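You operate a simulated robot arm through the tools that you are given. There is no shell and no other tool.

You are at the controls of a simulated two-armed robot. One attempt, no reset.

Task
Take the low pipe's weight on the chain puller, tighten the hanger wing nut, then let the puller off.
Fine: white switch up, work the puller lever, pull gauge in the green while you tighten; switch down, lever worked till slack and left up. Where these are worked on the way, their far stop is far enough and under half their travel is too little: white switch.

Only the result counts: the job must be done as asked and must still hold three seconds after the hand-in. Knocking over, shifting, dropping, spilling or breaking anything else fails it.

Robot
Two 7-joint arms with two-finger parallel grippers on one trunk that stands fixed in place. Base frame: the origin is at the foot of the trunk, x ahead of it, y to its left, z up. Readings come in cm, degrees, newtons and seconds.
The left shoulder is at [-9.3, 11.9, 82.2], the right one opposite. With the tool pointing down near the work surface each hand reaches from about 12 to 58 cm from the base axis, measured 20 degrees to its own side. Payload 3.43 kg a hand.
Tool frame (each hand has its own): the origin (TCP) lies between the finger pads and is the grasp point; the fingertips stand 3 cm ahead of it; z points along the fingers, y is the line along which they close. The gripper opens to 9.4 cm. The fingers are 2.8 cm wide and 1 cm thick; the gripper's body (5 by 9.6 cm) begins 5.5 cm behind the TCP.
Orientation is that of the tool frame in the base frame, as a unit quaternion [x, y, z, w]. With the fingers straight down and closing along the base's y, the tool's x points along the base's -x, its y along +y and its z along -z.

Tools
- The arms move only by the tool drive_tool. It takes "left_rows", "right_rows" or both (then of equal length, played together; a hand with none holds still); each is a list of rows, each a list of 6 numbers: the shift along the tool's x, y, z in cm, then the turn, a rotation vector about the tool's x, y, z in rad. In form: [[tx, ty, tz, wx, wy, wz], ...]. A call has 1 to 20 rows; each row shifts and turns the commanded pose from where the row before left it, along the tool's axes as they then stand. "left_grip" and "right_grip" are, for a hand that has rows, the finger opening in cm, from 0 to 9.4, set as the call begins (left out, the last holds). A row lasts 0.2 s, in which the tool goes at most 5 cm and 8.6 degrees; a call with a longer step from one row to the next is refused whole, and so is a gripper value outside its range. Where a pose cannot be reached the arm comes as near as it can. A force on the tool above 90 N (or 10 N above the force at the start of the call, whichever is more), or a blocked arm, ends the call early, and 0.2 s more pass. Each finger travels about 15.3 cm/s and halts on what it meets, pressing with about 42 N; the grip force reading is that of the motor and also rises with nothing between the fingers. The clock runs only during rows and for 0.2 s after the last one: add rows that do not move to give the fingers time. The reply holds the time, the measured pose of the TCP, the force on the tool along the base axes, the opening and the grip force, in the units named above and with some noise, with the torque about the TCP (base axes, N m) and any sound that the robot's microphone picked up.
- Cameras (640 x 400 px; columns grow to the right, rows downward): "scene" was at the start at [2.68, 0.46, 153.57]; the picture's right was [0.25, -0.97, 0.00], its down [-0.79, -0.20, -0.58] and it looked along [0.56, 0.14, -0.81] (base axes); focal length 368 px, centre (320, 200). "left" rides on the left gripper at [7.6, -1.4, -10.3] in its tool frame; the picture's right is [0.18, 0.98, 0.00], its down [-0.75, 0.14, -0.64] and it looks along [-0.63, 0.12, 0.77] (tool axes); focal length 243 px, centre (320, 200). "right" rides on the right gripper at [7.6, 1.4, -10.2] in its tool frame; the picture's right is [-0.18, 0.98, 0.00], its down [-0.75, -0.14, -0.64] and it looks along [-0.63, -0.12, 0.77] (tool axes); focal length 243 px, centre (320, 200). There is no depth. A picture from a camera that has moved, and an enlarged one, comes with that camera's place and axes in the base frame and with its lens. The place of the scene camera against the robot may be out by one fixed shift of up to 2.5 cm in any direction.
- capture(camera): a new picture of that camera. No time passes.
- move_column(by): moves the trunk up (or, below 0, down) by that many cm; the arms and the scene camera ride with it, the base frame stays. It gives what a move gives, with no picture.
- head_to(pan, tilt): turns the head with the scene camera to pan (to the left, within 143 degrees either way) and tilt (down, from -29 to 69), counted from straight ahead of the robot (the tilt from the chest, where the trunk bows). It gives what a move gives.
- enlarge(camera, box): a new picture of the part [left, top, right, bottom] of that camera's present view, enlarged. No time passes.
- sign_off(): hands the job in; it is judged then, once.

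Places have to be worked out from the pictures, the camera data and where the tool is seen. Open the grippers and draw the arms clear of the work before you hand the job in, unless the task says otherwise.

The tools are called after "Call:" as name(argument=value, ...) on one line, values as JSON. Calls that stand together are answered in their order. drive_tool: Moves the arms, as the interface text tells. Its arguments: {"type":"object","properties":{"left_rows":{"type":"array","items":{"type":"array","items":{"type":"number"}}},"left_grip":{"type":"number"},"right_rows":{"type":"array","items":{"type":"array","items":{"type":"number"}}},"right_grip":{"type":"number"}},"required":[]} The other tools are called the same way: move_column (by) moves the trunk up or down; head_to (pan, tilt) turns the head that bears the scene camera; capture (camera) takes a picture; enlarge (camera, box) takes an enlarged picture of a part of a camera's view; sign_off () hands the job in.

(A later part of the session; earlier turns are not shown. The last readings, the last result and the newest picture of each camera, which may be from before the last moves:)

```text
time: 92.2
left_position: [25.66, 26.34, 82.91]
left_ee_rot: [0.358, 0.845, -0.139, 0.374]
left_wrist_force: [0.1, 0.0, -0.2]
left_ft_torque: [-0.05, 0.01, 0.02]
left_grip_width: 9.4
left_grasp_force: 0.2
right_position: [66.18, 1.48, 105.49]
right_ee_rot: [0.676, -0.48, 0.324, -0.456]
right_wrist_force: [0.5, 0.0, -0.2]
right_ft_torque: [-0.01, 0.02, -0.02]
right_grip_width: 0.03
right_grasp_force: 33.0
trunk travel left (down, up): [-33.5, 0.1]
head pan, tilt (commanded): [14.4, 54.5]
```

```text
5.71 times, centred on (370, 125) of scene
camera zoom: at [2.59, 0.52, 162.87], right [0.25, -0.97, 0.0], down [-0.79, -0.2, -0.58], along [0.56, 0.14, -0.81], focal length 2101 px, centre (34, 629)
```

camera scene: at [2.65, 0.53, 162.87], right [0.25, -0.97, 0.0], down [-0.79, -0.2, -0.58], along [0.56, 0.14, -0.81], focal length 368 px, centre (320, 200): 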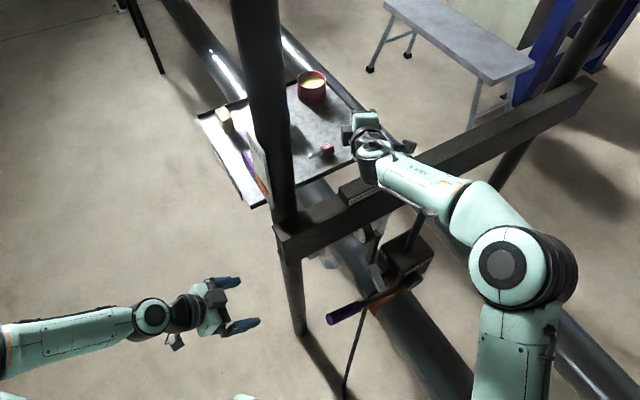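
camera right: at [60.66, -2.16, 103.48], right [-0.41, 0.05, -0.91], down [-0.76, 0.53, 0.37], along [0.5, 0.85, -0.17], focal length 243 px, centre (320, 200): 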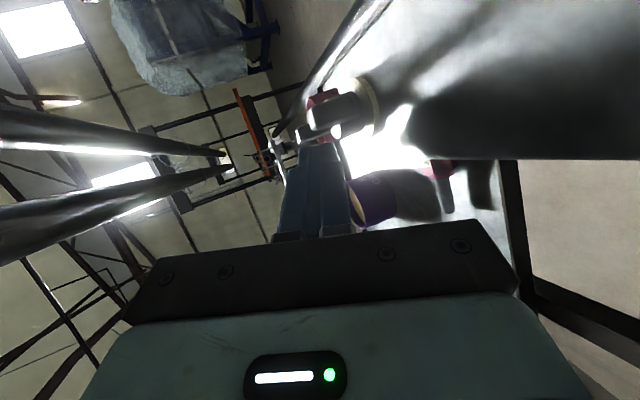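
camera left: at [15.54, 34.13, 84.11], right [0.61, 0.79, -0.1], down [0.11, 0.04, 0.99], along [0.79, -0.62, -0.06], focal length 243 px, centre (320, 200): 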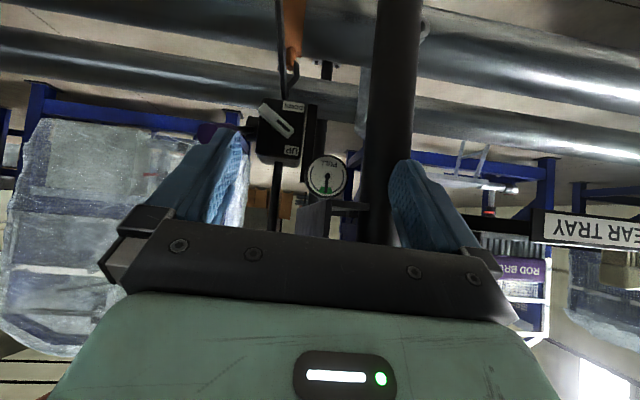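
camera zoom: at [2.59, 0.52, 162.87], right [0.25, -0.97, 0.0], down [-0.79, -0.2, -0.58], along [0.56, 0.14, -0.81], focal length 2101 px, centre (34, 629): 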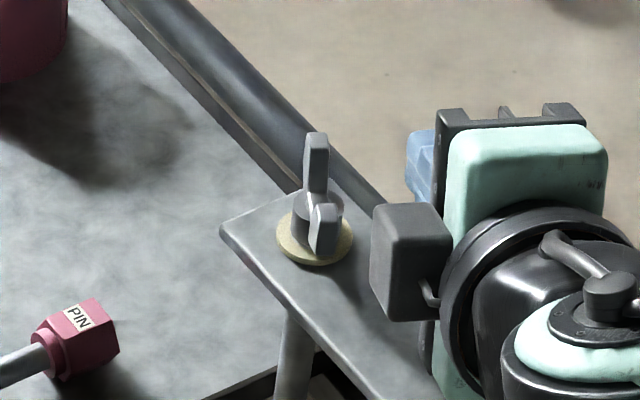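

The scene view shows the nut clearly: its wings now point almost straight at me, about 10°, so it has turned nearly 90° clockwise. I lower beside the near wing and push it leftward through the near side.

Call:
drive_tool(right_rows=[[0, 4.06, 1.63, 0, 0, 0], [-1.77, -0.027, 0.082, 0, 0, 0], [-0.387, -0.05, 0.125, 0, 0, 0], [-0.764, -0.042, 0.11, 0, 0, 0], [-0.672, -0.141, 0.355, 0, 0, 0], [-0.518, -0.216, 0.541, 0, 0, 0]])

Call:
enlarge(camera="right", box=[270, 10, 450, 170])

Call:
enlarge(camera="scene", box=[320, 90, 420, 160])

```text
time: 93.6
left_position: [25.51, 26.26, 82.91]
left_ee_rot: [0.358, 0.845, -0.138, 0.374]
left_wrist_force: [-0.6, -0.3, 0.0]
left_ft_torque: [-0.02, -0.02, -0.02]
left_grip_width: 9.4
left_grasp_force: 0.1
right_position: [65.82, 5.74, 101.08]
right_ee_rot: [0.675, -0.481, 0.323, -0.457]
right_wrist_force: [-7.7, -5.7, -1.7]
right_ft_torque: [-0.05, 0.07, 0.09]
right_grip_width: 0.01
right_grasp_force: 32.9
trunk travel left (down, up): [-33.5, 0.1]
head pan, tilt (commanded): [14.4, 54.5]
```

```text
2.50 times, centred on (360, 90) of right
camera zoom: at [58.78, -4.8, 103.59], right [-0.41, 0.06, -0.91], down [-0.76, 0.53, 0.37], along [0.5, 0.85, -0.18], focal length 606 px, centre (220, 475)
```

zoom: 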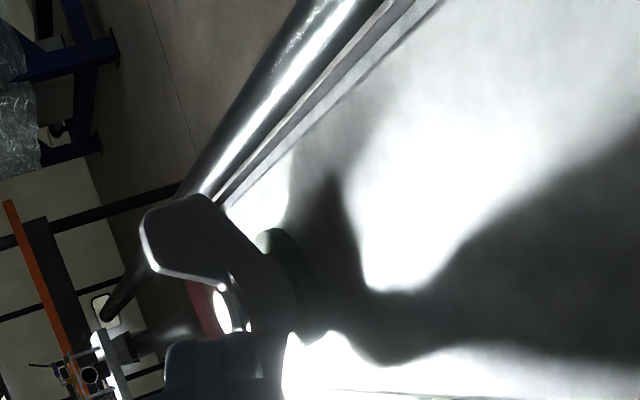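

```text
5.71 times, centred on (370, 125) of scene
camera zoom: at [2.45, 0.42, 162.86], right [0.25, -0.97, 0.0], down [-0.79, -0.2, -0.58], along [0.56, 0.15, -0.81], focal length 2101 px, centre (34, 629)
```

zoom: 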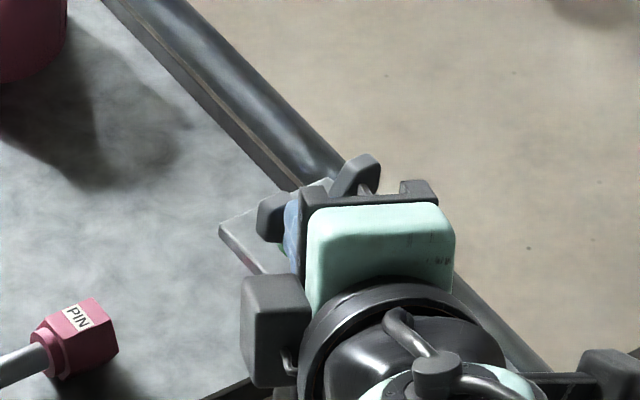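

The near wing has swung to about 135°, with little force. The washer under the nut seems to have changed colour, so I look closer.

Call:
enlarge(camera="right", box=[320, 80, 400, 160])

Call:
enlarge(camera="scene", box=[355, 115, 390, 140])

Call:
enlarge(camera="scene", box=[235, 100, 290, 210])

Call:
enlarge(camera="left", box=[295, 140, 365, 205])

```text
5.00 times, centred on (360, 120) of right
camera zoom: at [58.78, -4.8, 103.59], right [-0.41, 0.06, -0.91], down [-0.76, 0.53, 0.37], along [0.5, 0.85, -0.18], focal length 1213 px, centre (120, 600)
```

zoom: 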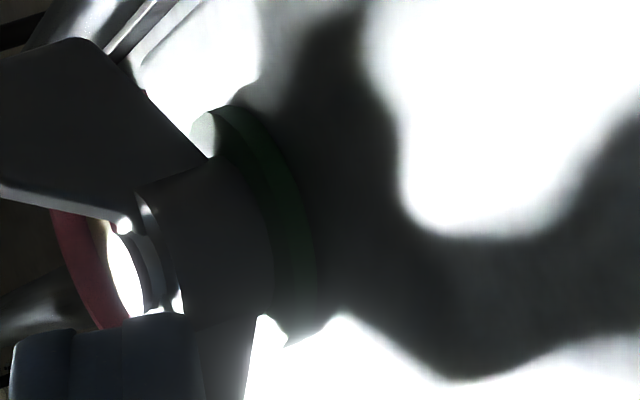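

```text
16.00 times, centred on (372, 128) of scene
camera zoom: at [2.45, 0.42, 162.86], right [0.25, -0.97, 0.0], down [-0.79, -0.2, -0.58], along [0.56, 0.15, -0.81], focal length 5882 px, centre (-520, 1360)
```

zoom: 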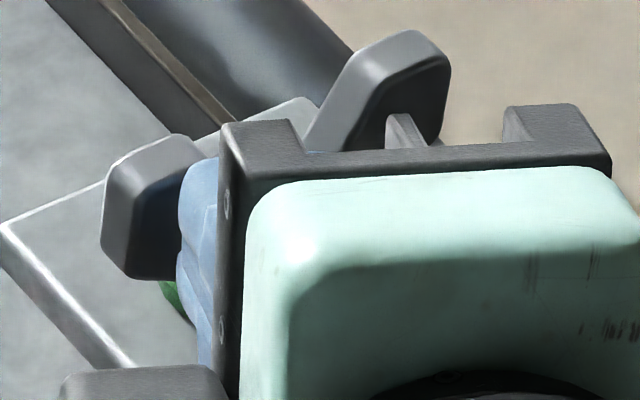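

```text
3.64 times, centred on (262, 155) of scene
camera zoom: at [2.45, 0.42, 162.86], right [0.25, -0.97, 0.0], down [-0.79, -0.2, -0.58], along [0.56, 0.15, -0.81], focal length 1337 px, centre (529, 364)
```

zoom: 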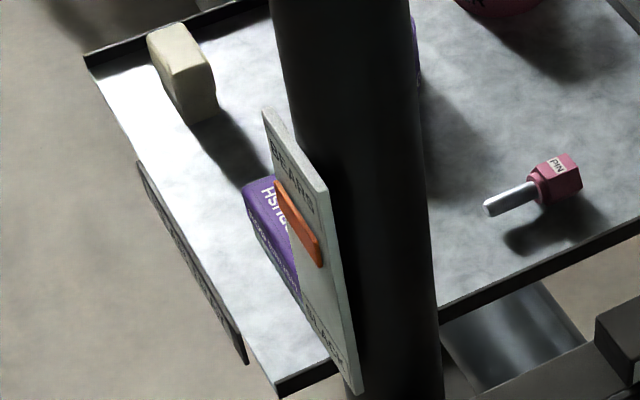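

```text
6.15 times, centred on (330, 172) of left
camera zoom: at [15.45, 34.1, 84.18], right [0.61, 0.79, -0.1], down [0.11, 0.04, 0.99], along [0.79, -0.61, -0.06], focal length 1493 px, centre (258, 369)
```

zoom: 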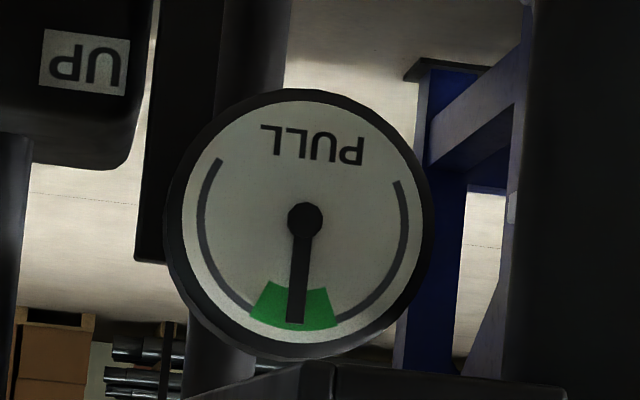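

The washer has turned green and the orange slider on the card has risen to BEARS, with the gauge still in the green: the hanger now carries the pipe. I give one more small push to feel whether the nut is at its stop.

Call:
drive_tool(right_rows=[[-0.563, -0.099, 0.251, 0, 0, 0], [-0.4, -0.08, 0.2, 0, 0, 0]])

Call:
enlarge(camera="scene", box=[320, 90, 420, 160])

Call:
enlarge(camera="scene", box=[235, 100, 290, 210])

Call:
enlarge(camera="left", box=[295, 140, 365, 205])

```text
time: 94.2
left_position: [25.62, 26.02, 82.92]
left_ee_rot: [0.356, 0.845, -0.136, 0.374]
left_wrist_force: [0.0, 0.2, 0.4]
left_ft_torque: [-0.01, 0.02, 0.0]
left_grip_width: 9.39
left_grasp_force: 0.1
right_position: [66.25, 6.44, 101.07]
right_ee_rot: [0.673, -0.483, 0.325, -0.456]
right_wrist_force: [-5.5, -14.6, -2.3]
right_ft_torque: [-0.12, 0.1, -0.33]
right_grip_width: 0.0
right_grasp_force: 32.9
trunk travel left (down, up): [-33.5, 0.1]
head pan, tilt (commanded): [14.4, 54.5]
```

```text
5.71 times, centred on (370, 125) of scene
camera zoom: at [2.53, 0.21, 162.87], right [0.25, -0.97, 0.0], down [-0.79, -0.2, -0.58], along [0.56, 0.15, -0.81], focal length 2101 px, centre (34, 629)
```

zoom: 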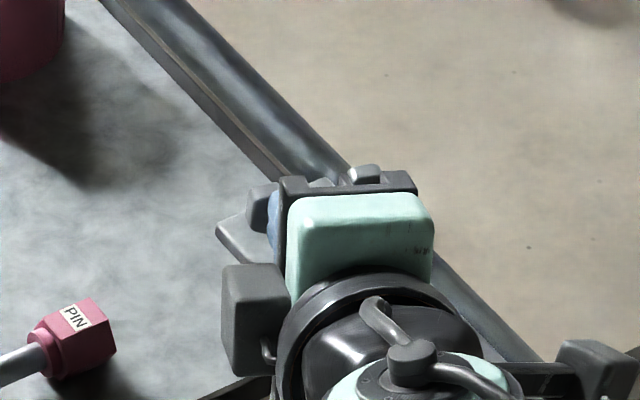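

```text
3.64 times, centred on (262, 155) of scene
camera zoom: at [2.53, 0.21, 162.87], right [0.25, -0.97, 0.0], down [-0.79, -0.2, -0.58], along [0.56, 0.15, -0.81], focal length 1337 px, centre (529, 364)
```

zoom: 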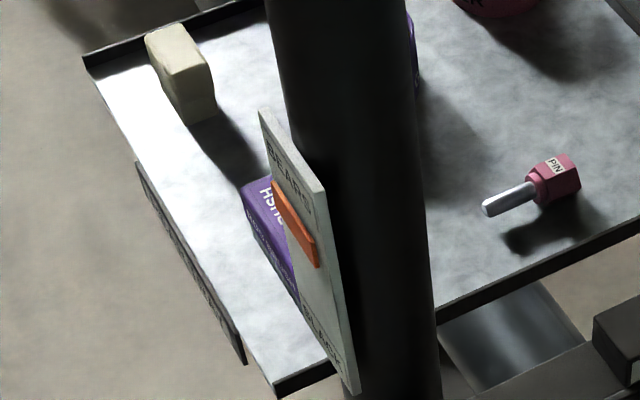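

```text
6.15 times, centred on (330, 172) of left
camera zoom: at [15.5, 33.99, 84.22], right [0.61, 0.79, -0.1], down [0.11, 0.04, 0.99], along [0.79, -0.61, -0.06], focal length 1493 px, centre (258, 369)
```

zoom: 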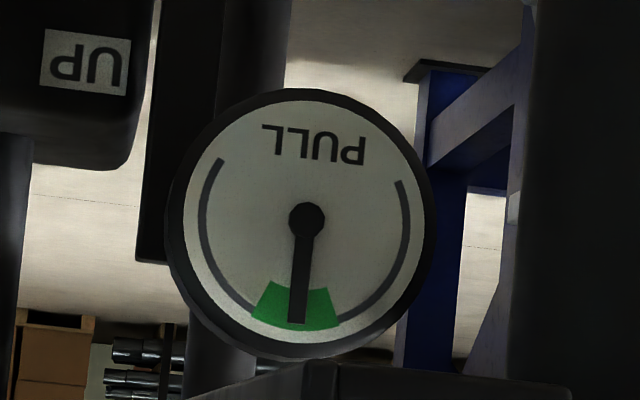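

The nut moved a further 10° or so with 15 N, and slider and gauge are unchanged. I push one more modest step to find the stop.

Call:
drive_tool(right_rows=[[-0.5, -0.1, 0.25, 0, 0, 0], [-0.4, -0.08, 0.2, 0, 0, 0]])

Call:
enlarge(camera="scene", box=[320, 90, 420, 160])

Call:
enlarge(camera="right", box=[270, 10, 450, 170])

```text
time: 94.8
left_position: [25.21, 25.8, 83.09]
left_ee_rot: [0.357, 0.845, -0.134, 0.375]
left_wrist_force: [0.3, -0.5, 0.6]
left_ft_torque: [0.03, 0.02, 0.0]
left_grip_width: 9.38
left_grasp_force: 0.0
right_position: [66.11, 6.54, 101.17]
right_ee_rot: [0.67, -0.486, 0.329, -0.454]
right_wrist_force: [-33.3, -46.5, 2.0]
right_ft_torque: [-0.12, 0.05, -0.49]
right_grip_width: 0.0
right_grasp_force: 33.4
trunk travel left (down, up): [-33.5, 0.1]
head pan, tilt (commanded): [14.4, 54.5]
```

```text
5.71 times, centred on (370, 125) of scene
camera zoom: at [1.97, -0.32, 162.87], right [0.25, -0.97, 0.0], down [-0.79, -0.2, -0.59], along [0.57, 0.15, -0.81], focal length 2101 px, centre (34, 629)
```

zoom: 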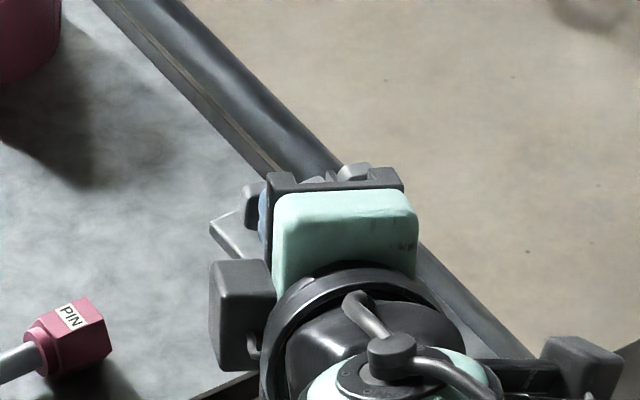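

```text
2.50 times, centred on (360, 90) of right
camera zoom: at [58.93, -3.93, 103.61], right [-0.4, 0.06, -0.91], down [-0.75, 0.55, 0.37], along [0.52, 0.84, -0.17], focal length 606 px, centre (220, 475)
```

zoom: 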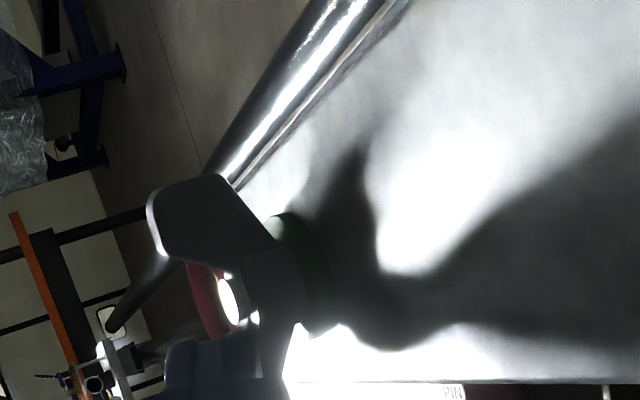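

The force jumped to 57 N with no further motion: the nut is tight at its stop. I back the finger off the wing, lift and retreat along the way I came.

Call:
drive_tool(right_rows=[[1.4, 0.77, -1.93, 0, 0, 0], [-0.19, -1.55, -2.84, 0, 0, 0], [-0.19, -1.55, -2.84, 0, 0, 0], [0.38, -0.13, -3.24, 0, 0, 0], [0.38, -0.13, -3.24, 0, 0, 0], [0.38, -0.13, -3.24, 0, 0, 0]])

Call:
capture(camera="scene")

Call:
enlarge(camera="scene", box=[335, 105, 405, 155])

Call:
enlarge(camera="left", box=[295, 140, 365, 205])

```text
time: 96.2
left_position: [25.53, 26.29, 82.89]
left_ee_rot: [0.358, 0.845, -0.138, 0.373]
left_wrist_force: [0.0, 0.0, -0.1]
left_ft_torque: [-0.01, 0.01, -0.03]
left_grip_width: 9.42
left_grasp_force: 0.0
right_position: [52.66, 1.13, 110.28]
right_ee_rot: [0.675, -0.481, 0.323, -0.457]
right_wrist_force: [-0.2, -0.4, -1.0]
right_ft_torque: [0.02, -0.02, -0.01]
right_grip_width: 0.02
right_grasp_force: 33.0
trunk travel left (down, up): [-33.5, 0.1]
head pan, tilt (commanded): [14.4, 54.5]
```

```text
taken
camera scene: at [2.48, 0.38, 162.86], right [0.25, -0.97, 0.0], down [-0.79, -0.2, -0.58], along [0.56, 0.15, -0.81], focal length 368 px, centre (320, 200)
```

scene: 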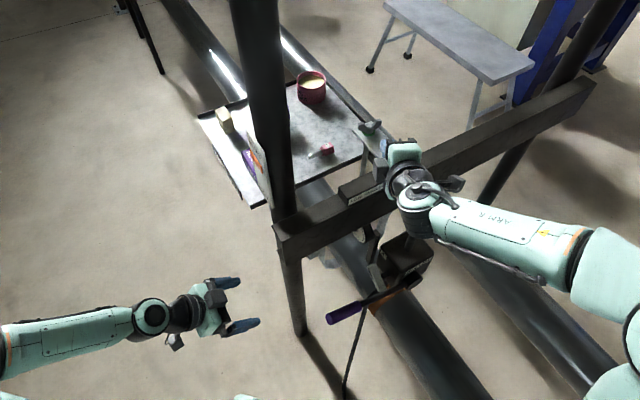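

```text
8.00 times, centred on (370, 130) of scene
camera zoom: at [2.48, 0.38, 162.86], right [0.25, -0.97, 0.0], down [-0.79, -0.2, -0.58], along [0.56, 0.15, -0.81], focal length 2941 px, centre (-80, 760)
```

zoom: 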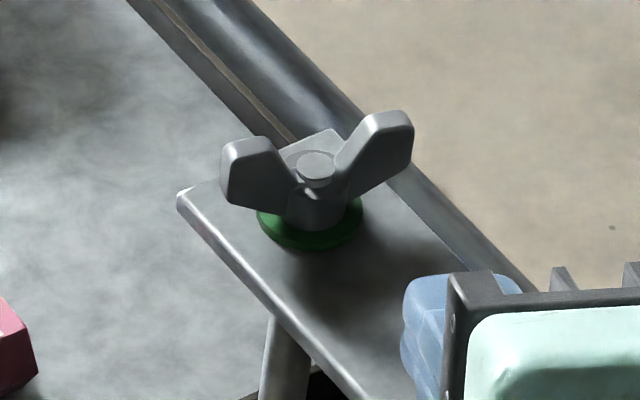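

```text
6.15 times, centred on (330, 172) of left
camera zoom: at [15.46, 34.08, 84.18], right [0.61, 0.79, -0.1], down [0.11, 0.04, 0.99], along [0.79, -0.61, -0.06], focal length 1493 px, centre (258, 369)
```

zoom: 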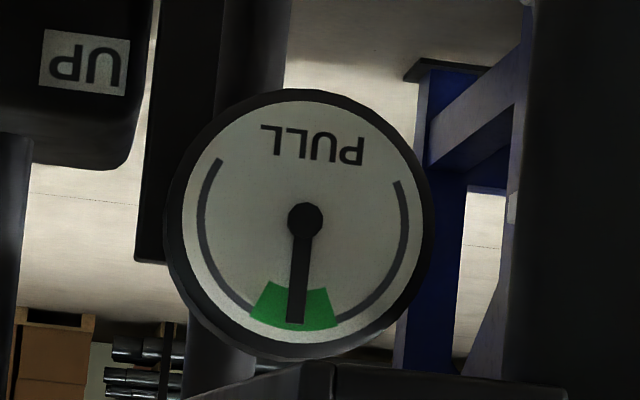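

The nut is seated on its washer, which shows green, and the gauge is steady. I unroll the right hand in place and then draw it back to the right side.

Call:
drive_tool(right_rows=[[0, 0, 0, -0.104, 0, 0], [0, 0, 0, -0.104, 0, 0], [0, 0, 0, -0.104, 0, 0], [0, 0, 0, 0, 0, 0.143], [0, 0, 0, 0, 0, 0.143], [0, 0, 0, 0, 0, 0.143], [0, 0, 0, 0, 0, 0.143], [0, 0, 0, 0, 0, 0.143], [0, 0, 0, 0, 0, 0.143], [0, 0, 0, 0, 0, 0.143], [0, 0, 0, 0, 0, 0.143], [0, 0, 0, 0, 0, 0.143], [0, 0, 0, 0, 0, 0.143], [0, 0, 0, 0, 0, 0.143]])

Call:
capture(camera="scene")

```text
time: 99.2
left_position: [25.63, 26.26, 82.8]
left_ee_rot: [0.357, 0.845, -0.137, 0.374]
left_wrist_force: [-0.2, -0.6, -0.3]
left_ft_torque: [-0.04, -0.01, -0.02]
left_grip_width: 9.4
left_grasp_force: 0.1
right_position: [52.7, 0.83, 110.14]
right_ee_rot: [-0.148, 0.893, 0.073, 0.417]
right_wrist_force: [0.2, 0.4, 0.1]
right_ft_torque: [0.0, 0.01, 0.02]
right_grip_width: 0.0
right_grasp_force: 33.3
trunk travel left (down, up): [-33.5, 0.1]
head pan, tilt (commanded): [14.4, 54.5]
```

```text
taken
camera scene: at [2.56, 0.47, 162.87], right [0.25, -0.97, 0.0], down [-0.79, -0.2, -0.58], along [0.56, 0.14, -0.81], focal length 368 px, centre (320, 200)
```

scene: 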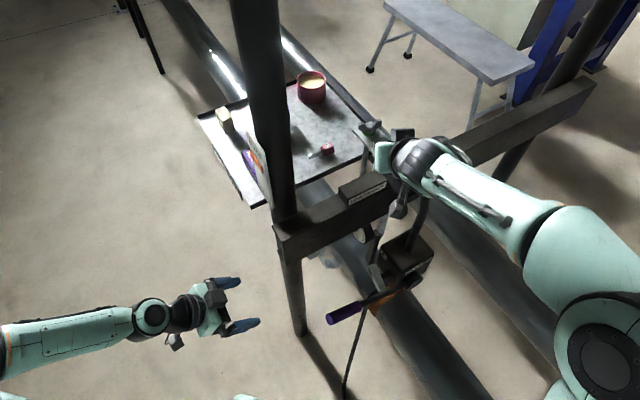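

The right hand is unrolled and free. I draw it back to the right, clear of the beam.

Call:
drive_tool(right_rows=[[1.79, -1.09, -3.48, 0, 0, 0], [1.79, -1.09, -3.48, 0, 0, 0], [1.79, -1.09, -3.48, 0, 0, 0], [1.79, -1.09, -3.48, 0, 0, 0], [1.79, -1.09, -3.48, 0, 0, 0], [1.79, -1.09, -3.48, 0, 0, 0], [1.79, -1.09, -3.48, 0, 0, 0]])

Call:
capture(camera="scene")

```text
time: 100.8
left_position: [25.46, 26.17, 82.93]
left_ee_rot: [0.357, 0.845, -0.138, 0.374]
left_wrist_force: [0.0, -0.1, 0.3]
left_ft_torque: [0.02, -0.03, 0.01]
left_grip_width: 9.4
left_grasp_force: 0.0
right_position: [29.75, -15.32, 116.07]
right_ee_rot: [-0.15, 0.893, 0.073, 0.418]
right_wrist_force: [0.8, -0.2, 0.0]
right_ft_torque: [0.03, -0.03, 0.01]
right_grip_width: 0.0
right_grasp_force: 33.4
trunk travel left (down, up): [-33.5, 0.1]
head pan, tilt (commanded): [14.4, 54.5]
```

```text
taken
camera scene: at [2.44, 0.39, 162.86], right [0.25, -0.97, 0.0], down [-0.79, -0.2, -0.58], along [0.56, 0.15, -0.81], focal length 368 px, centre (320, 200)
```

scene: 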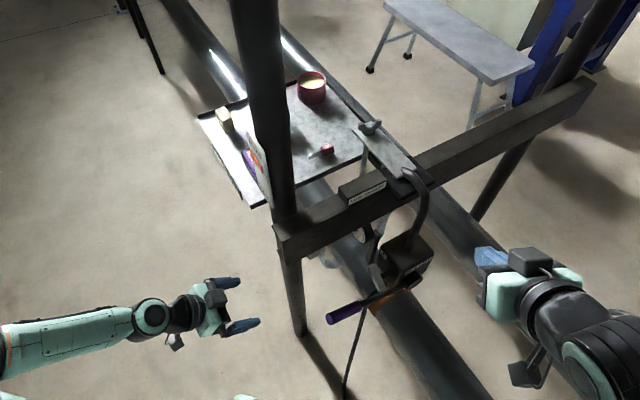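

Both hands are clear, so I lower the trunk back to its starting height for the puller work.

Call:
move_column(by=-8.8)

Call:
capture(camera="left")

Call:
capture(camera="scene")

```text
time: 102.0
left_position: [25.64, 26.22, 74.14]
left_ee_rot: [0.357, 0.845, -0.138, 0.373]
left_wrist_force: [-0.2, -0.6, -0.2]
left_ft_torque: [0.01, 0.06, 0.0]
left_grip_width: 9.4
left_grasp_force: 0.0
right_position: [30.01, -15.12, 107.29]
right_ee_rot: [-0.15, 0.893, 0.072, 0.418]
right_wrist_force: [0.9, 0.1, 0.1]
right_ft_torque: [-0.02, 0.04, 0.02]
right_grip_width: 0.02
right_grasp_force: 33.1
trunk travel left (down, up): [-24.7, 8.9]
head pan, tilt (commanded): [14.4, 54.5]
```

```text
taken
camera left: at [15.53, 34.05, 75.3], right [0.61, 0.79, -0.1], down [0.11, 0.04, 0.99], along [0.79, -0.61, -0.06], focal length 243 px, centre (320, 200)
```

left: 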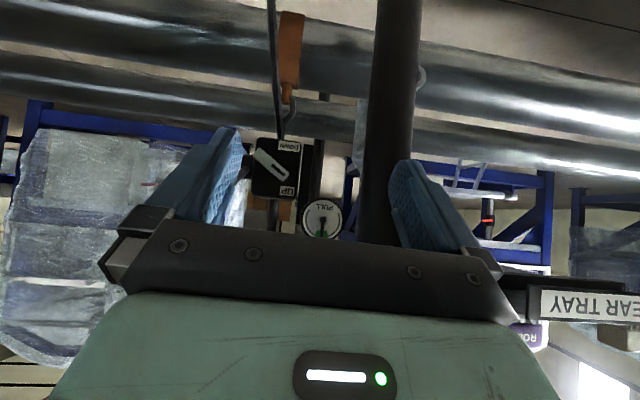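

```text
taken
camera scene: at [2.76, 0.46, 153.57], right [0.25, -0.97, 0.0], down [-0.79, -0.2, -0.58], along [0.56, 0.14, -0.81], focal length 368 px, centre (320, 200)
```

scene: 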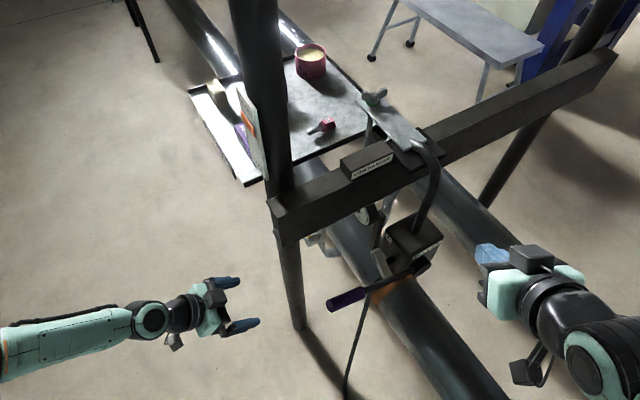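

The left camera still sees switch and gauge. I turn the right hand to face along the beam and bring it to a standoff up and left of the switch, since the marked end must be pushed down from above without touching the gauge.

Call:
drive_tool(right_rows=[[0, 0, 0, 0.0989, 0, 0.0824], [0, 0, 0, 0.0989, 0, 0.0824], [0, 0, 0, 0.0989, 0, 0.0824], [0, 0, 0, 0.0989, 0, 0.0824], [0, 0, 0, 0.0989, 0, 0.0824], [0, 0, 0, 0.0989, 0, 0.0824], [0, 0, 0, 0.0989, 0, 0.0824], [0, 0, 0, 0.0989, 0, 0.0824], [2.37, 3.11, -0.1, 0, 0, 0], [2.37, 3.11, -0.1, 0, 0, 0], [2.37, 3.11, -0.1, 0, 0, 0], [2.37, 3.11, -0.1, 0, 0, 0], [2.37, 3.11, -0.1, 0, 0, 0], [2.37, 3.11, -0.1, 0, 0, 0], [2.37, 3.11, -0.1, 0, 0, 0]])

Call:
capture(camera="right")

Call:
capture(camera="scene")

Call:
capture(camera="left")

```text
time: 104.0
left_position: [25.47, 26.27, 74.02]
left_ee_rot: [0.356, 0.845, -0.137, 0.374]
left_wrist_force: [-0.8, 0.6, 0.1]
left_ft_torque: [0.03, 0.02, -0.01]
left_grip_width: 9.38
left_grasp_force: 0.1
right_position: [29.53, -8.61, 105.82]
right_ee_rot: [0.277, 0.889, -0.038, 0.362]
right_wrist_force: [-0.2, -1.3, 0.2]
right_ft_torque: [-0.04, -0.02, 0.01]
right_grip_width: 0.0
right_grasp_force: 33.4
trunk travel left (down, up): [-24.7, 8.9]
head pan, tilt (commanded): [14.4, 54.5]
stopped in row 9 (right hand): the arm was blocked; the commanded pose is now the measured one
```

```text
taken
camera right: at [19.35, -1.26, 108.54], right [0.62, 0.74, 0.25], down [-0.03, -0.3, 0.95], along [0.79, -0.6, -0.16], focal length 243 px, centre (320, 200)
```

right: 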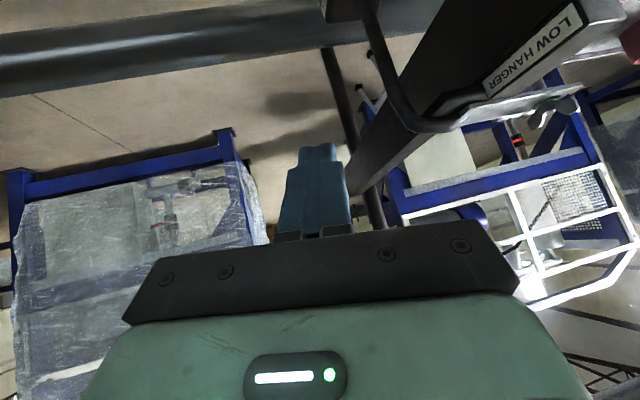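

```text
taken
camera scene: at [2.68, 0.46, 153.57], right [0.25, -0.97, 0.0], down [-0.79, -0.2, -0.58], along [0.56, 0.14, -0.81], focal length 368 px, centre (320, 200)
```

scene: 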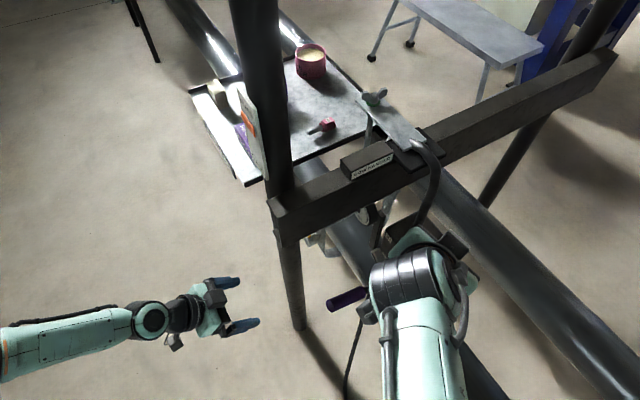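

```text
taken
camera left: at [15.46, 34.05, 75.29], right [0.61, 0.79, -0.1], down [0.11, 0.04, 0.99], along [0.79, -0.61, -0.06], focal length 243 px, centre (320, 200)
```

left: 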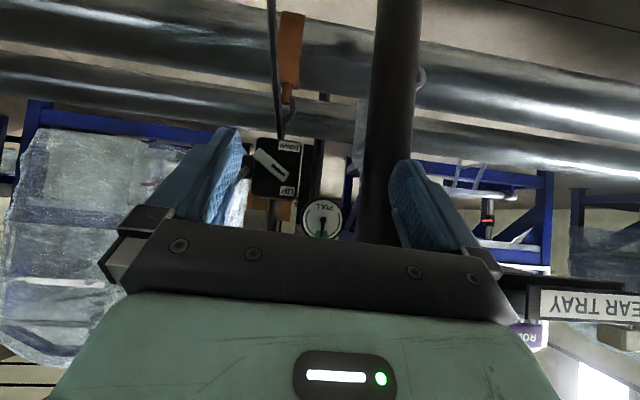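

The right arm stopped as blocked, probably a change of arm posture; it felt no force and nothing was touched. I hold still for a moment and read the pose again.

Call:
drive_tool(right_rows=[[0, 0, 0, 0, 0, 0], [0, 0, 0, 0, 0, 0], [0, 0, 0, 0, 0, 0]])

Call:
capture(camera="scene")

```text
time: 104.8
left_position: [25.46, 26.27, 73.99]
left_ee_rot: [0.357, 0.845, -0.138, 0.374]
left_wrist_force: [1.3, 0.0, -0.3]
left_ft_torque: [-0.01, 0.01, -0.02]
left_grip_width: 9.39
left_grasp_force: 0.0
right_position: [29.63, -8.7, 105.82]
right_ee_rot: [0.277, 0.889, -0.037, 0.362]
right_wrist_force: [0.1, -0.6, -0.2]
right_ft_torque: [0.01, 0.0, -0.02]
right_grip_width: 0.0
right_grasp_force: 33.2
trunk travel left (down, up): [-24.7, 8.9]
head pan, tilt (commanded): [14.4, 54.5]
```

```text
taken
camera scene: at [2.68, 0.47, 153.57], right [0.25, -0.97, 0.0], down [-0.79, -0.2, -0.58], along [0.56, 0.14, -0.81], focal length 368 px, centre (320, 200)
```

scene: 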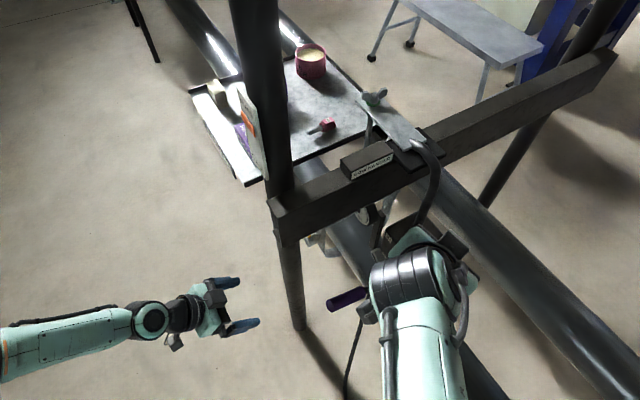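

The pose is stable. I have worked out a better way to the switch: the right hand leaning in from the right side, fingers pointing down and away from me, clear of gauge, beam and lever. I first turn the right hand back in the free space, in small steps.

Call:
drive_tool(right_rows=[[0, 0, 0, -0.0901, 0.0183, -0.0997], [0, 0, 0, -0.0901, 0.0183, -0.0997], [0, 0, 0, -0.0901, 0.0183, -0.0997], [0, 0, 0, -0.0901, 0.0183, -0.0997]])

Call:
capture(camera="scene")

```text
time: 105.8
left_position: [25.43, 26.17, 73.98]
left_ee_rot: [0.355, 0.846, -0.136, 0.375]
left_wrist_force: [-0.4, 0.4, -0.2]
left_ft_torque: [0.0, 0.01, 0.0]
left_grip_width: 9.4
left_grasp_force: 0.1
right_position: [29.44, -8.69, 105.75]
right_ee_rot: [0.029, 0.931, 0.059, 0.359]
right_wrist_force: [-0.5, -0.5, 0.6]
right_ft_torque: [-0.02, -0.03, 0.01]
right_grip_width: 0.02
right_grasp_force: 33.1
trunk travel left (down, up): [-24.7, 8.9]
head pan, tilt (commanded): [14.4, 54.5]
```

```text
taken
camera scene: at [2.7, 0.41, 153.57], right [0.25, -0.97, 0.0], down [-0.79, -0.2, -0.58], along [0.56, 0.15, -0.81], focal length 368 px, centre (320, 200)
```

scene: 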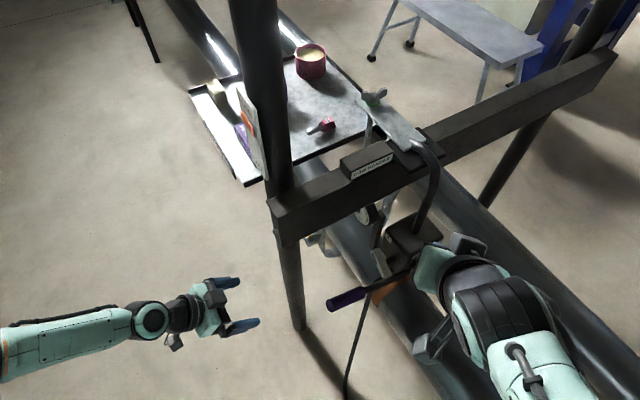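

The turn goes smoothly. I finish it to the leaning pose (heading 45°, 25° off vertical).

Call:
drive_tool(right_rows=[[0, 0, 0, -0.0484, 0.0478, -0.1051], [0, 0, 0, -0.0484, 0.0478, -0.1051], [0, 0, 0, -0.0484, 0.0478, -0.1051], [0, 0, 0, -0.0484, 0.0478, -0.1051], [0, 0, 0, -0.0484, 0.0478, -0.1051], [0, 0, 0, -0.0484, 0.0478, -0.1051], [0, 0, 0, -0.0484, 0.0478, -0.1051]])

Call:
capture(camera="scene")

```text
time: 107.4
left_position: [25.44, 26.13, 74.08]
left_ee_rot: [0.357, 0.845, -0.137, 0.374]
left_wrist_force: [0.5, -0.1, -0.4]
left_ft_torque: [0.02, 0.02, 0.03]
left_grip_width: 9.43
left_grasp_force: 0.0
right_position: [29.48, -8.77, 105.72]
right_ee_rot: [-0.376, 0.901, 0.085, 0.199]
right_wrist_force: [-0.6, 1.5, -0.5]
right_ft_torque: [0.0, 0.0, 0.0]
right_grip_width: 0.0
right_grasp_force: 33.5
trunk travel left (down, up): [-24.7, 8.9]
head pan, tilt (commanded): [14.4, 54.5]
```

```text
taken
camera scene: at [2.71, 0.46, 153.57], right [0.25, -0.97, 0.0], down [-0.79, -0.2, -0.58], along [0.56, 0.14, -0.81], focal length 368 px, centre (320, 200)
```

scene: 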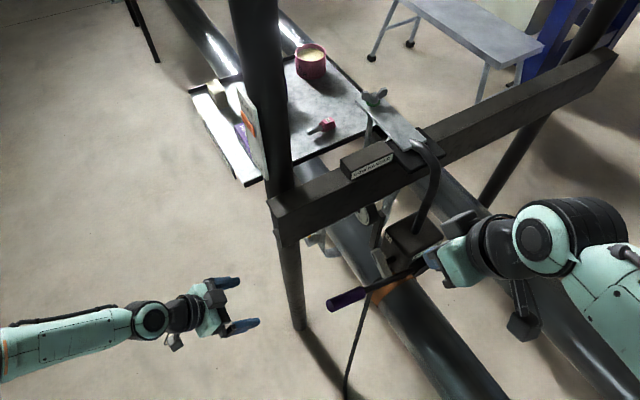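

The hand has the wanted lean. I move it to the standoff back along its own axis from the switch.

Call:
drive_tool(right_rows=[[-0.53, -1.44, 2.87, 0, 0, 0], [-0.53, -1.44, 2.87, 0, 0, 0], [-0.53, -1.44, 2.87, 0, 0, 0], [-0.53, -1.44, 2.87, 0, 0, 0], [-0.53, -1.44, 2.87, 0, 0, 0], [-0.53, -1.44, 2.87, 0, 0, 0]])

Call:
capture(camera="right")

Call:
capture(camera="scene")

Call:
enlarge(camera="left", box=[210, 110, 370, 240])

```text
time: 108.8
left_position: [25.59, 26.29, 74.09]
left_ee_rot: [0.357, 0.845, -0.137, 0.373]
left_wrist_force: [0.6, -0.7, -0.4]
left_ft_torque: [-0.01, 0.0, -0.01]
left_grip_width: 9.4
left_grasp_force: 0.0
right_position: [42.86, -7.67, 91.49]
right_ee_rot: [-0.373, 0.902, 0.083, 0.2]
right_wrist_force: [0.0, 1.1, -0.6]
right_ft_torque: [0.03, -0.01, 0.02]
right_grip_width: 0.0
right_grasp_force: 32.5
trunk travel left (down, up): [-24.7, 8.9]
head pan, tilt (commanded): [14.4, 54.5]
```

```text
taken
camera right: at [33.86, -14.67, 97.61], right [-0.58, 0.81, 0.08], down [0.39, 0.19, 0.9], along [0.72, 0.55, -0.43], focal length 243 px, centre (320, 200)
```

right: 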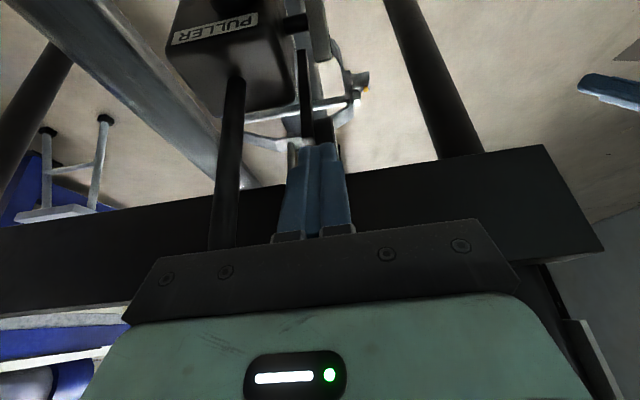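

```text
taken
camera scene: at [2.74, 0.46, 153.57], right [0.25, -0.97, 0.0], down [-0.79, -0.2, -0.58], along [0.56, 0.14, -0.81], focal length 368 px, centre (320, 200)
```

scene: 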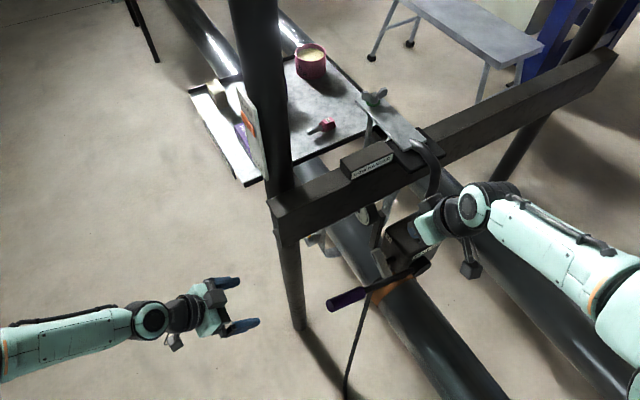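

```text
3.08 times, centred on (290, 175) of left
camera zoom: at [15.48, 34.05, 75.28], right [0.61, 0.79, -0.1], down [0.11, 0.04, 0.99], along [0.79, -0.61, -0.06], focal length 746 px, centre (412, 277)
```

zoom: 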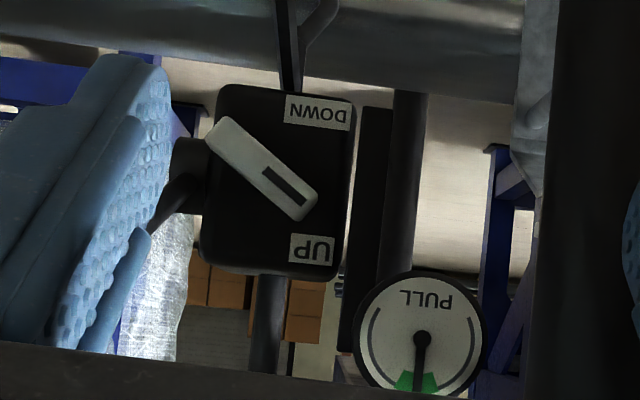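

The standoff is good. I advance along the tool axis 16 cm so the tips come just above the marked end of the switch bar.

Call:
drive_tool(right_rows=[[0, 0, 3.2, 0, 0, 0], [0, 0, 3.2, 0, 0, 0], [0, 0, 3.2, 0, 0, 0], [0, 0, 3.2, 0, 0, 0], [0, 0, 3.2, 0, 0, 0]])

Call:
capture(camera="right")

Call:
enlarge(camera="left", box=[210, 110, 370, 240])

Call:
capture(camera="scene")

```text
time: 110.0
left_position: [25.45, 26.1, 74.04]
left_ee_rot: [0.356, 0.845, -0.138, 0.374]
left_wrist_force: [0.7, -0.4, 0.1]
left_ft_torque: [-0.01, 0.0, 0.04]
left_grip_width: 9.41
left_grasp_force: 0.1
right_position: [47.57, -2.87, 77.08]
right_ee_rot: [-0.373, 0.902, 0.083, 0.2]
right_wrist_force: [0.2, 0.0, -0.2]
right_ft_torque: [0.0, 0.0, -0.01]
right_grip_width: 0.01
right_grasp_force: 32.7
trunk travel left (down, up): [-24.7, 8.9]
head pan, tilt (commanded): [14.4, 54.5]
```

```text
taken
camera right: at [38.53, -9.86, 83.13], right [-0.58, 0.81, 0.08], down [0.39, 0.19, 0.9], along [0.72, 0.55, -0.43], focal length 243 px, centre (320, 200)
```

right: 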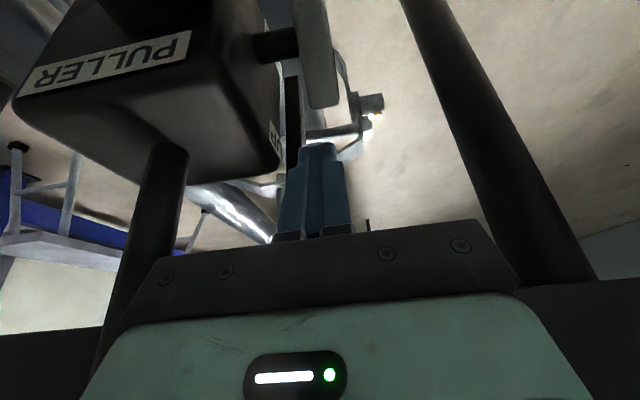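

```text
3.08 times, centred on (290, 175) of left
camera zoom: at [15.47, 34.06, 75.28], right [0.61, 0.79, -0.1], down [0.11, 0.04, 0.99], along [0.79, -0.61, -0.06], focal length 746 px, centre (412, 277)
```

zoom: 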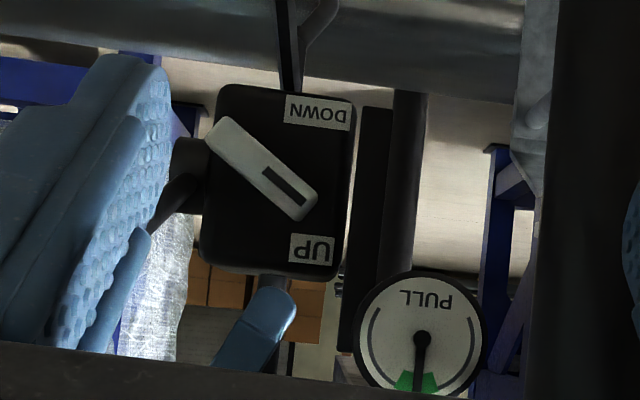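

```text
taken
camera scene: at [2.73, 0.47, 153.57], right [0.25, -0.97, 0.0], down [-0.79, -0.2, -0.58], along [0.56, 0.14, -0.81], focal length 368 px, centre (320, 200)
```

scene: 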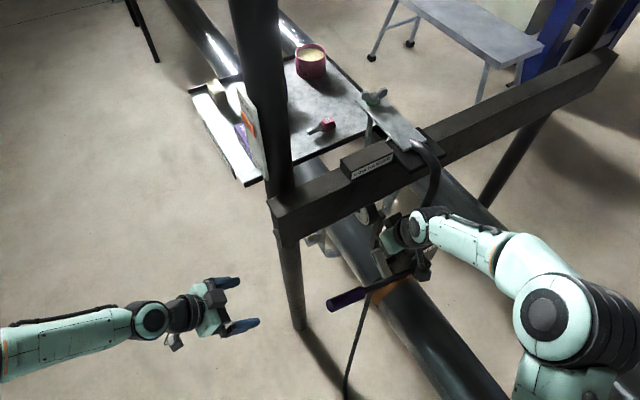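

The tips are at [48.5, -2.0, 74.4], just inside the marked end. I shift 0.8 cm outward, lower straight down to the bar and press its marked end down in small steps.

Call:
drive_tool(right_rows=[[-0.73, 0, 0.34, 0, 0, 0], [0.85, 0, 1.81, 0, 0, 0], [0.85, 0, 1.81, 0, 0, 0], [0.2115, 0, 0.453, 0, 0, 0], [0.2115, 0, 0.453, 0, 0, 0]])

Call:
enlarge(camera="left", box=[210, 110, 370, 240])

Call:
capture(camera="right")

```text
time: 111.2
left_position: [25.47, 26.24, 73.93]
left_ee_rot: [0.356, 0.845, -0.137, 0.374]
left_wrist_force: [0.6, 0.4, 0.5]
left_ft_torque: [-0.01, 0.01, -0.02]
left_grip_width: 9.4
left_grasp_force: 0.1
right_position: [48.15, -2.23, 72.11]
right_ee_rot: [-0.374, 0.902, 0.084, 0.2]
right_wrist_force: [0.3, 0.4, 0.2]
right_ft_torque: [0.0, -0.02, -0.01]
right_grip_width: 0.01
right_grasp_force: 32.2
trunk travel left (down, up): [-24.7, 8.9]
head pan, tilt (commanded): [14.4, 54.5]
```

```text
3.08 times, centred on (290, 175) of left
camera zoom: at [15.45, 34.05, 75.29], right [0.61, 0.79, -0.1], down [0.11, 0.04, 0.99], along [0.79, -0.61, -0.06], focal length 746 px, centre (412, 277)
```

zoom: 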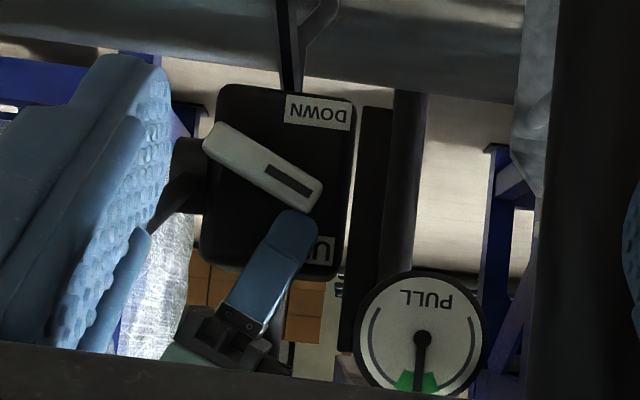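

```text
taken
camera right: at [39.14, -9.26, 78.13], right [-0.58, 0.81, 0.08], down [0.39, 0.19, 0.9], along [0.72, 0.55, -0.43], focal length 243 px, centre (320, 200)
```

right: 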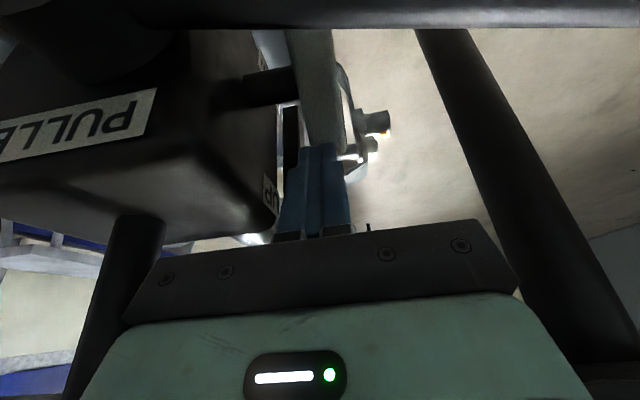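

The bar has begun to turn under the fingertips. I press on down in half-centimetre steps.

Call:
drive_tool(right_rows=[[0.2115, 0, 0.453, 0, 0, 0], [0.2115, 0, 0.453, 0, 0, 0], [0.2115, 0, 0.453, 0, 0, 0], [0.2115, 0, 0.453, 0, 0, 0], [0.2115, 0, 0.453, 0, 0, 0]])

Call:
enlarge(camera="left", box=[210, 110, 370, 240])

Call:
capture(camera="right")

```text
time: 112.4
left_position: [25.4, 26.15, 74.07]
left_ee_rot: [0.357, 0.845, -0.138, 0.374]
left_wrist_force: [0.5, 0.7, -0.4]
left_ft_torque: [-0.01, -0.02, 0.0]
left_grip_width: 9.4
left_grasp_force: 0.0
right_position: [48.19, -2.31, 69.61]
right_ee_rot: [-0.374, 0.902, 0.083, 0.199]
right_wrist_force: [-1.3, 0.2, 5.7]
right_ft_torque: [-0.02, 0.03, -0.05]
right_grip_width: 0.0
right_grasp_force: 32.7
trunk travel left (down, up): [-24.7, 8.9]
head pan, tilt (commanded): [14.4, 54.5]
```

```text
3.08 times, centred on (290, 175) of left
camera zoom: at [15.43, 34.05, 75.29], right [0.61, 0.79, -0.1], down [0.11, 0.04, 0.99], along [0.79, -0.61, -0.06], focal length 746 px, centre (412, 277)
```

zoom: 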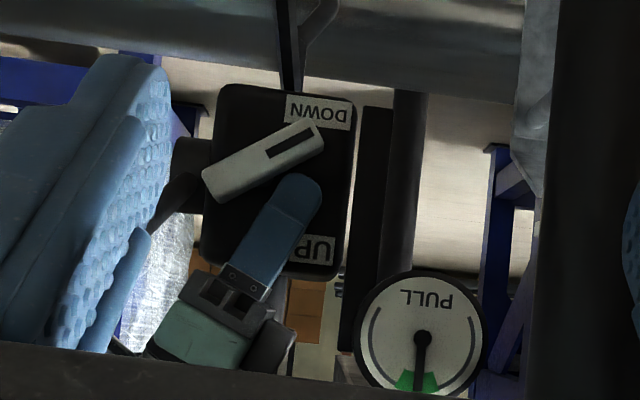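

```text
taken
camera right: at [39.14, -9.32, 75.74], right [-0.58, 0.81, 0.08], down [0.39, 0.19, 0.9], along [0.72, 0.55, -0.43], focal length 243 px, centre (320, 200)
```

right: 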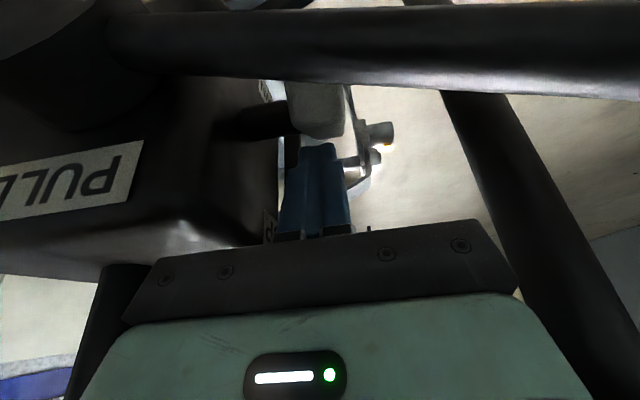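

The bar is back on the DOWN side at about its original angle. I press slightly further to make sure it is at its stop.

Call:
drive_tool(right_rows=[[0.17, 0, 0.36, 0, 0, 0], [0.17, 0, 0.36, 0, 0, 0], [0, 0, 0, 0, 0, 0]])

Call:
enlarge(camera="left", box=[210, 110, 370, 240])

```text
time: 113.2
left_position: [25.57, 26.23, 74.04]
left_ee_rot: [0.356, 0.845, -0.138, 0.375]
left_wrist_force: [-0.5, 0.5, 0.0]
left_ft_torque: [-0.02, -0.01, 0.02]
left_grip_width: 9.38
left_grasp_force: 0.0
right_position: [48.46, -2.04, 69.33]
right_ee_rot: [-0.374, 0.901, 0.083, 0.206]
right_wrist_force: [7.7, 6.2, 31.7]
right_ft_torque: [0.37, -0.11, 0.29]
right_grip_width: 0.0
right_grasp_force: 33.0
trunk travel left (down, up): [-24.7, 8.9]
head pan, tilt (commanded): [14.4, 54.5]
```

```text
3.08 times, centred on (290, 175) of left
camera zoom: at [15.37, 34.09, 75.31], right [0.61, 0.79, -0.1], down [0.11, 0.04, 0.99], along [0.79, -0.61, -0.06], focal length 746 px, centre (412, 277)
```

zoom: 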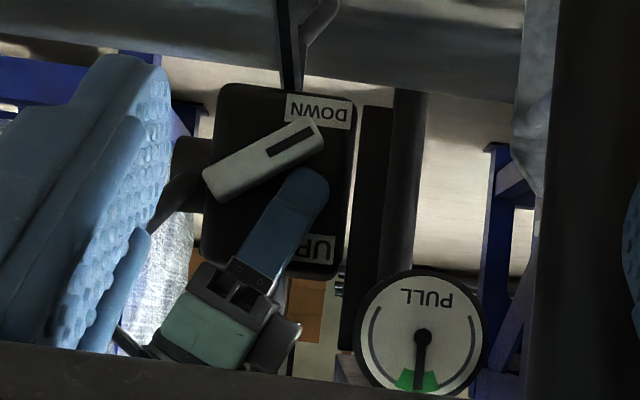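

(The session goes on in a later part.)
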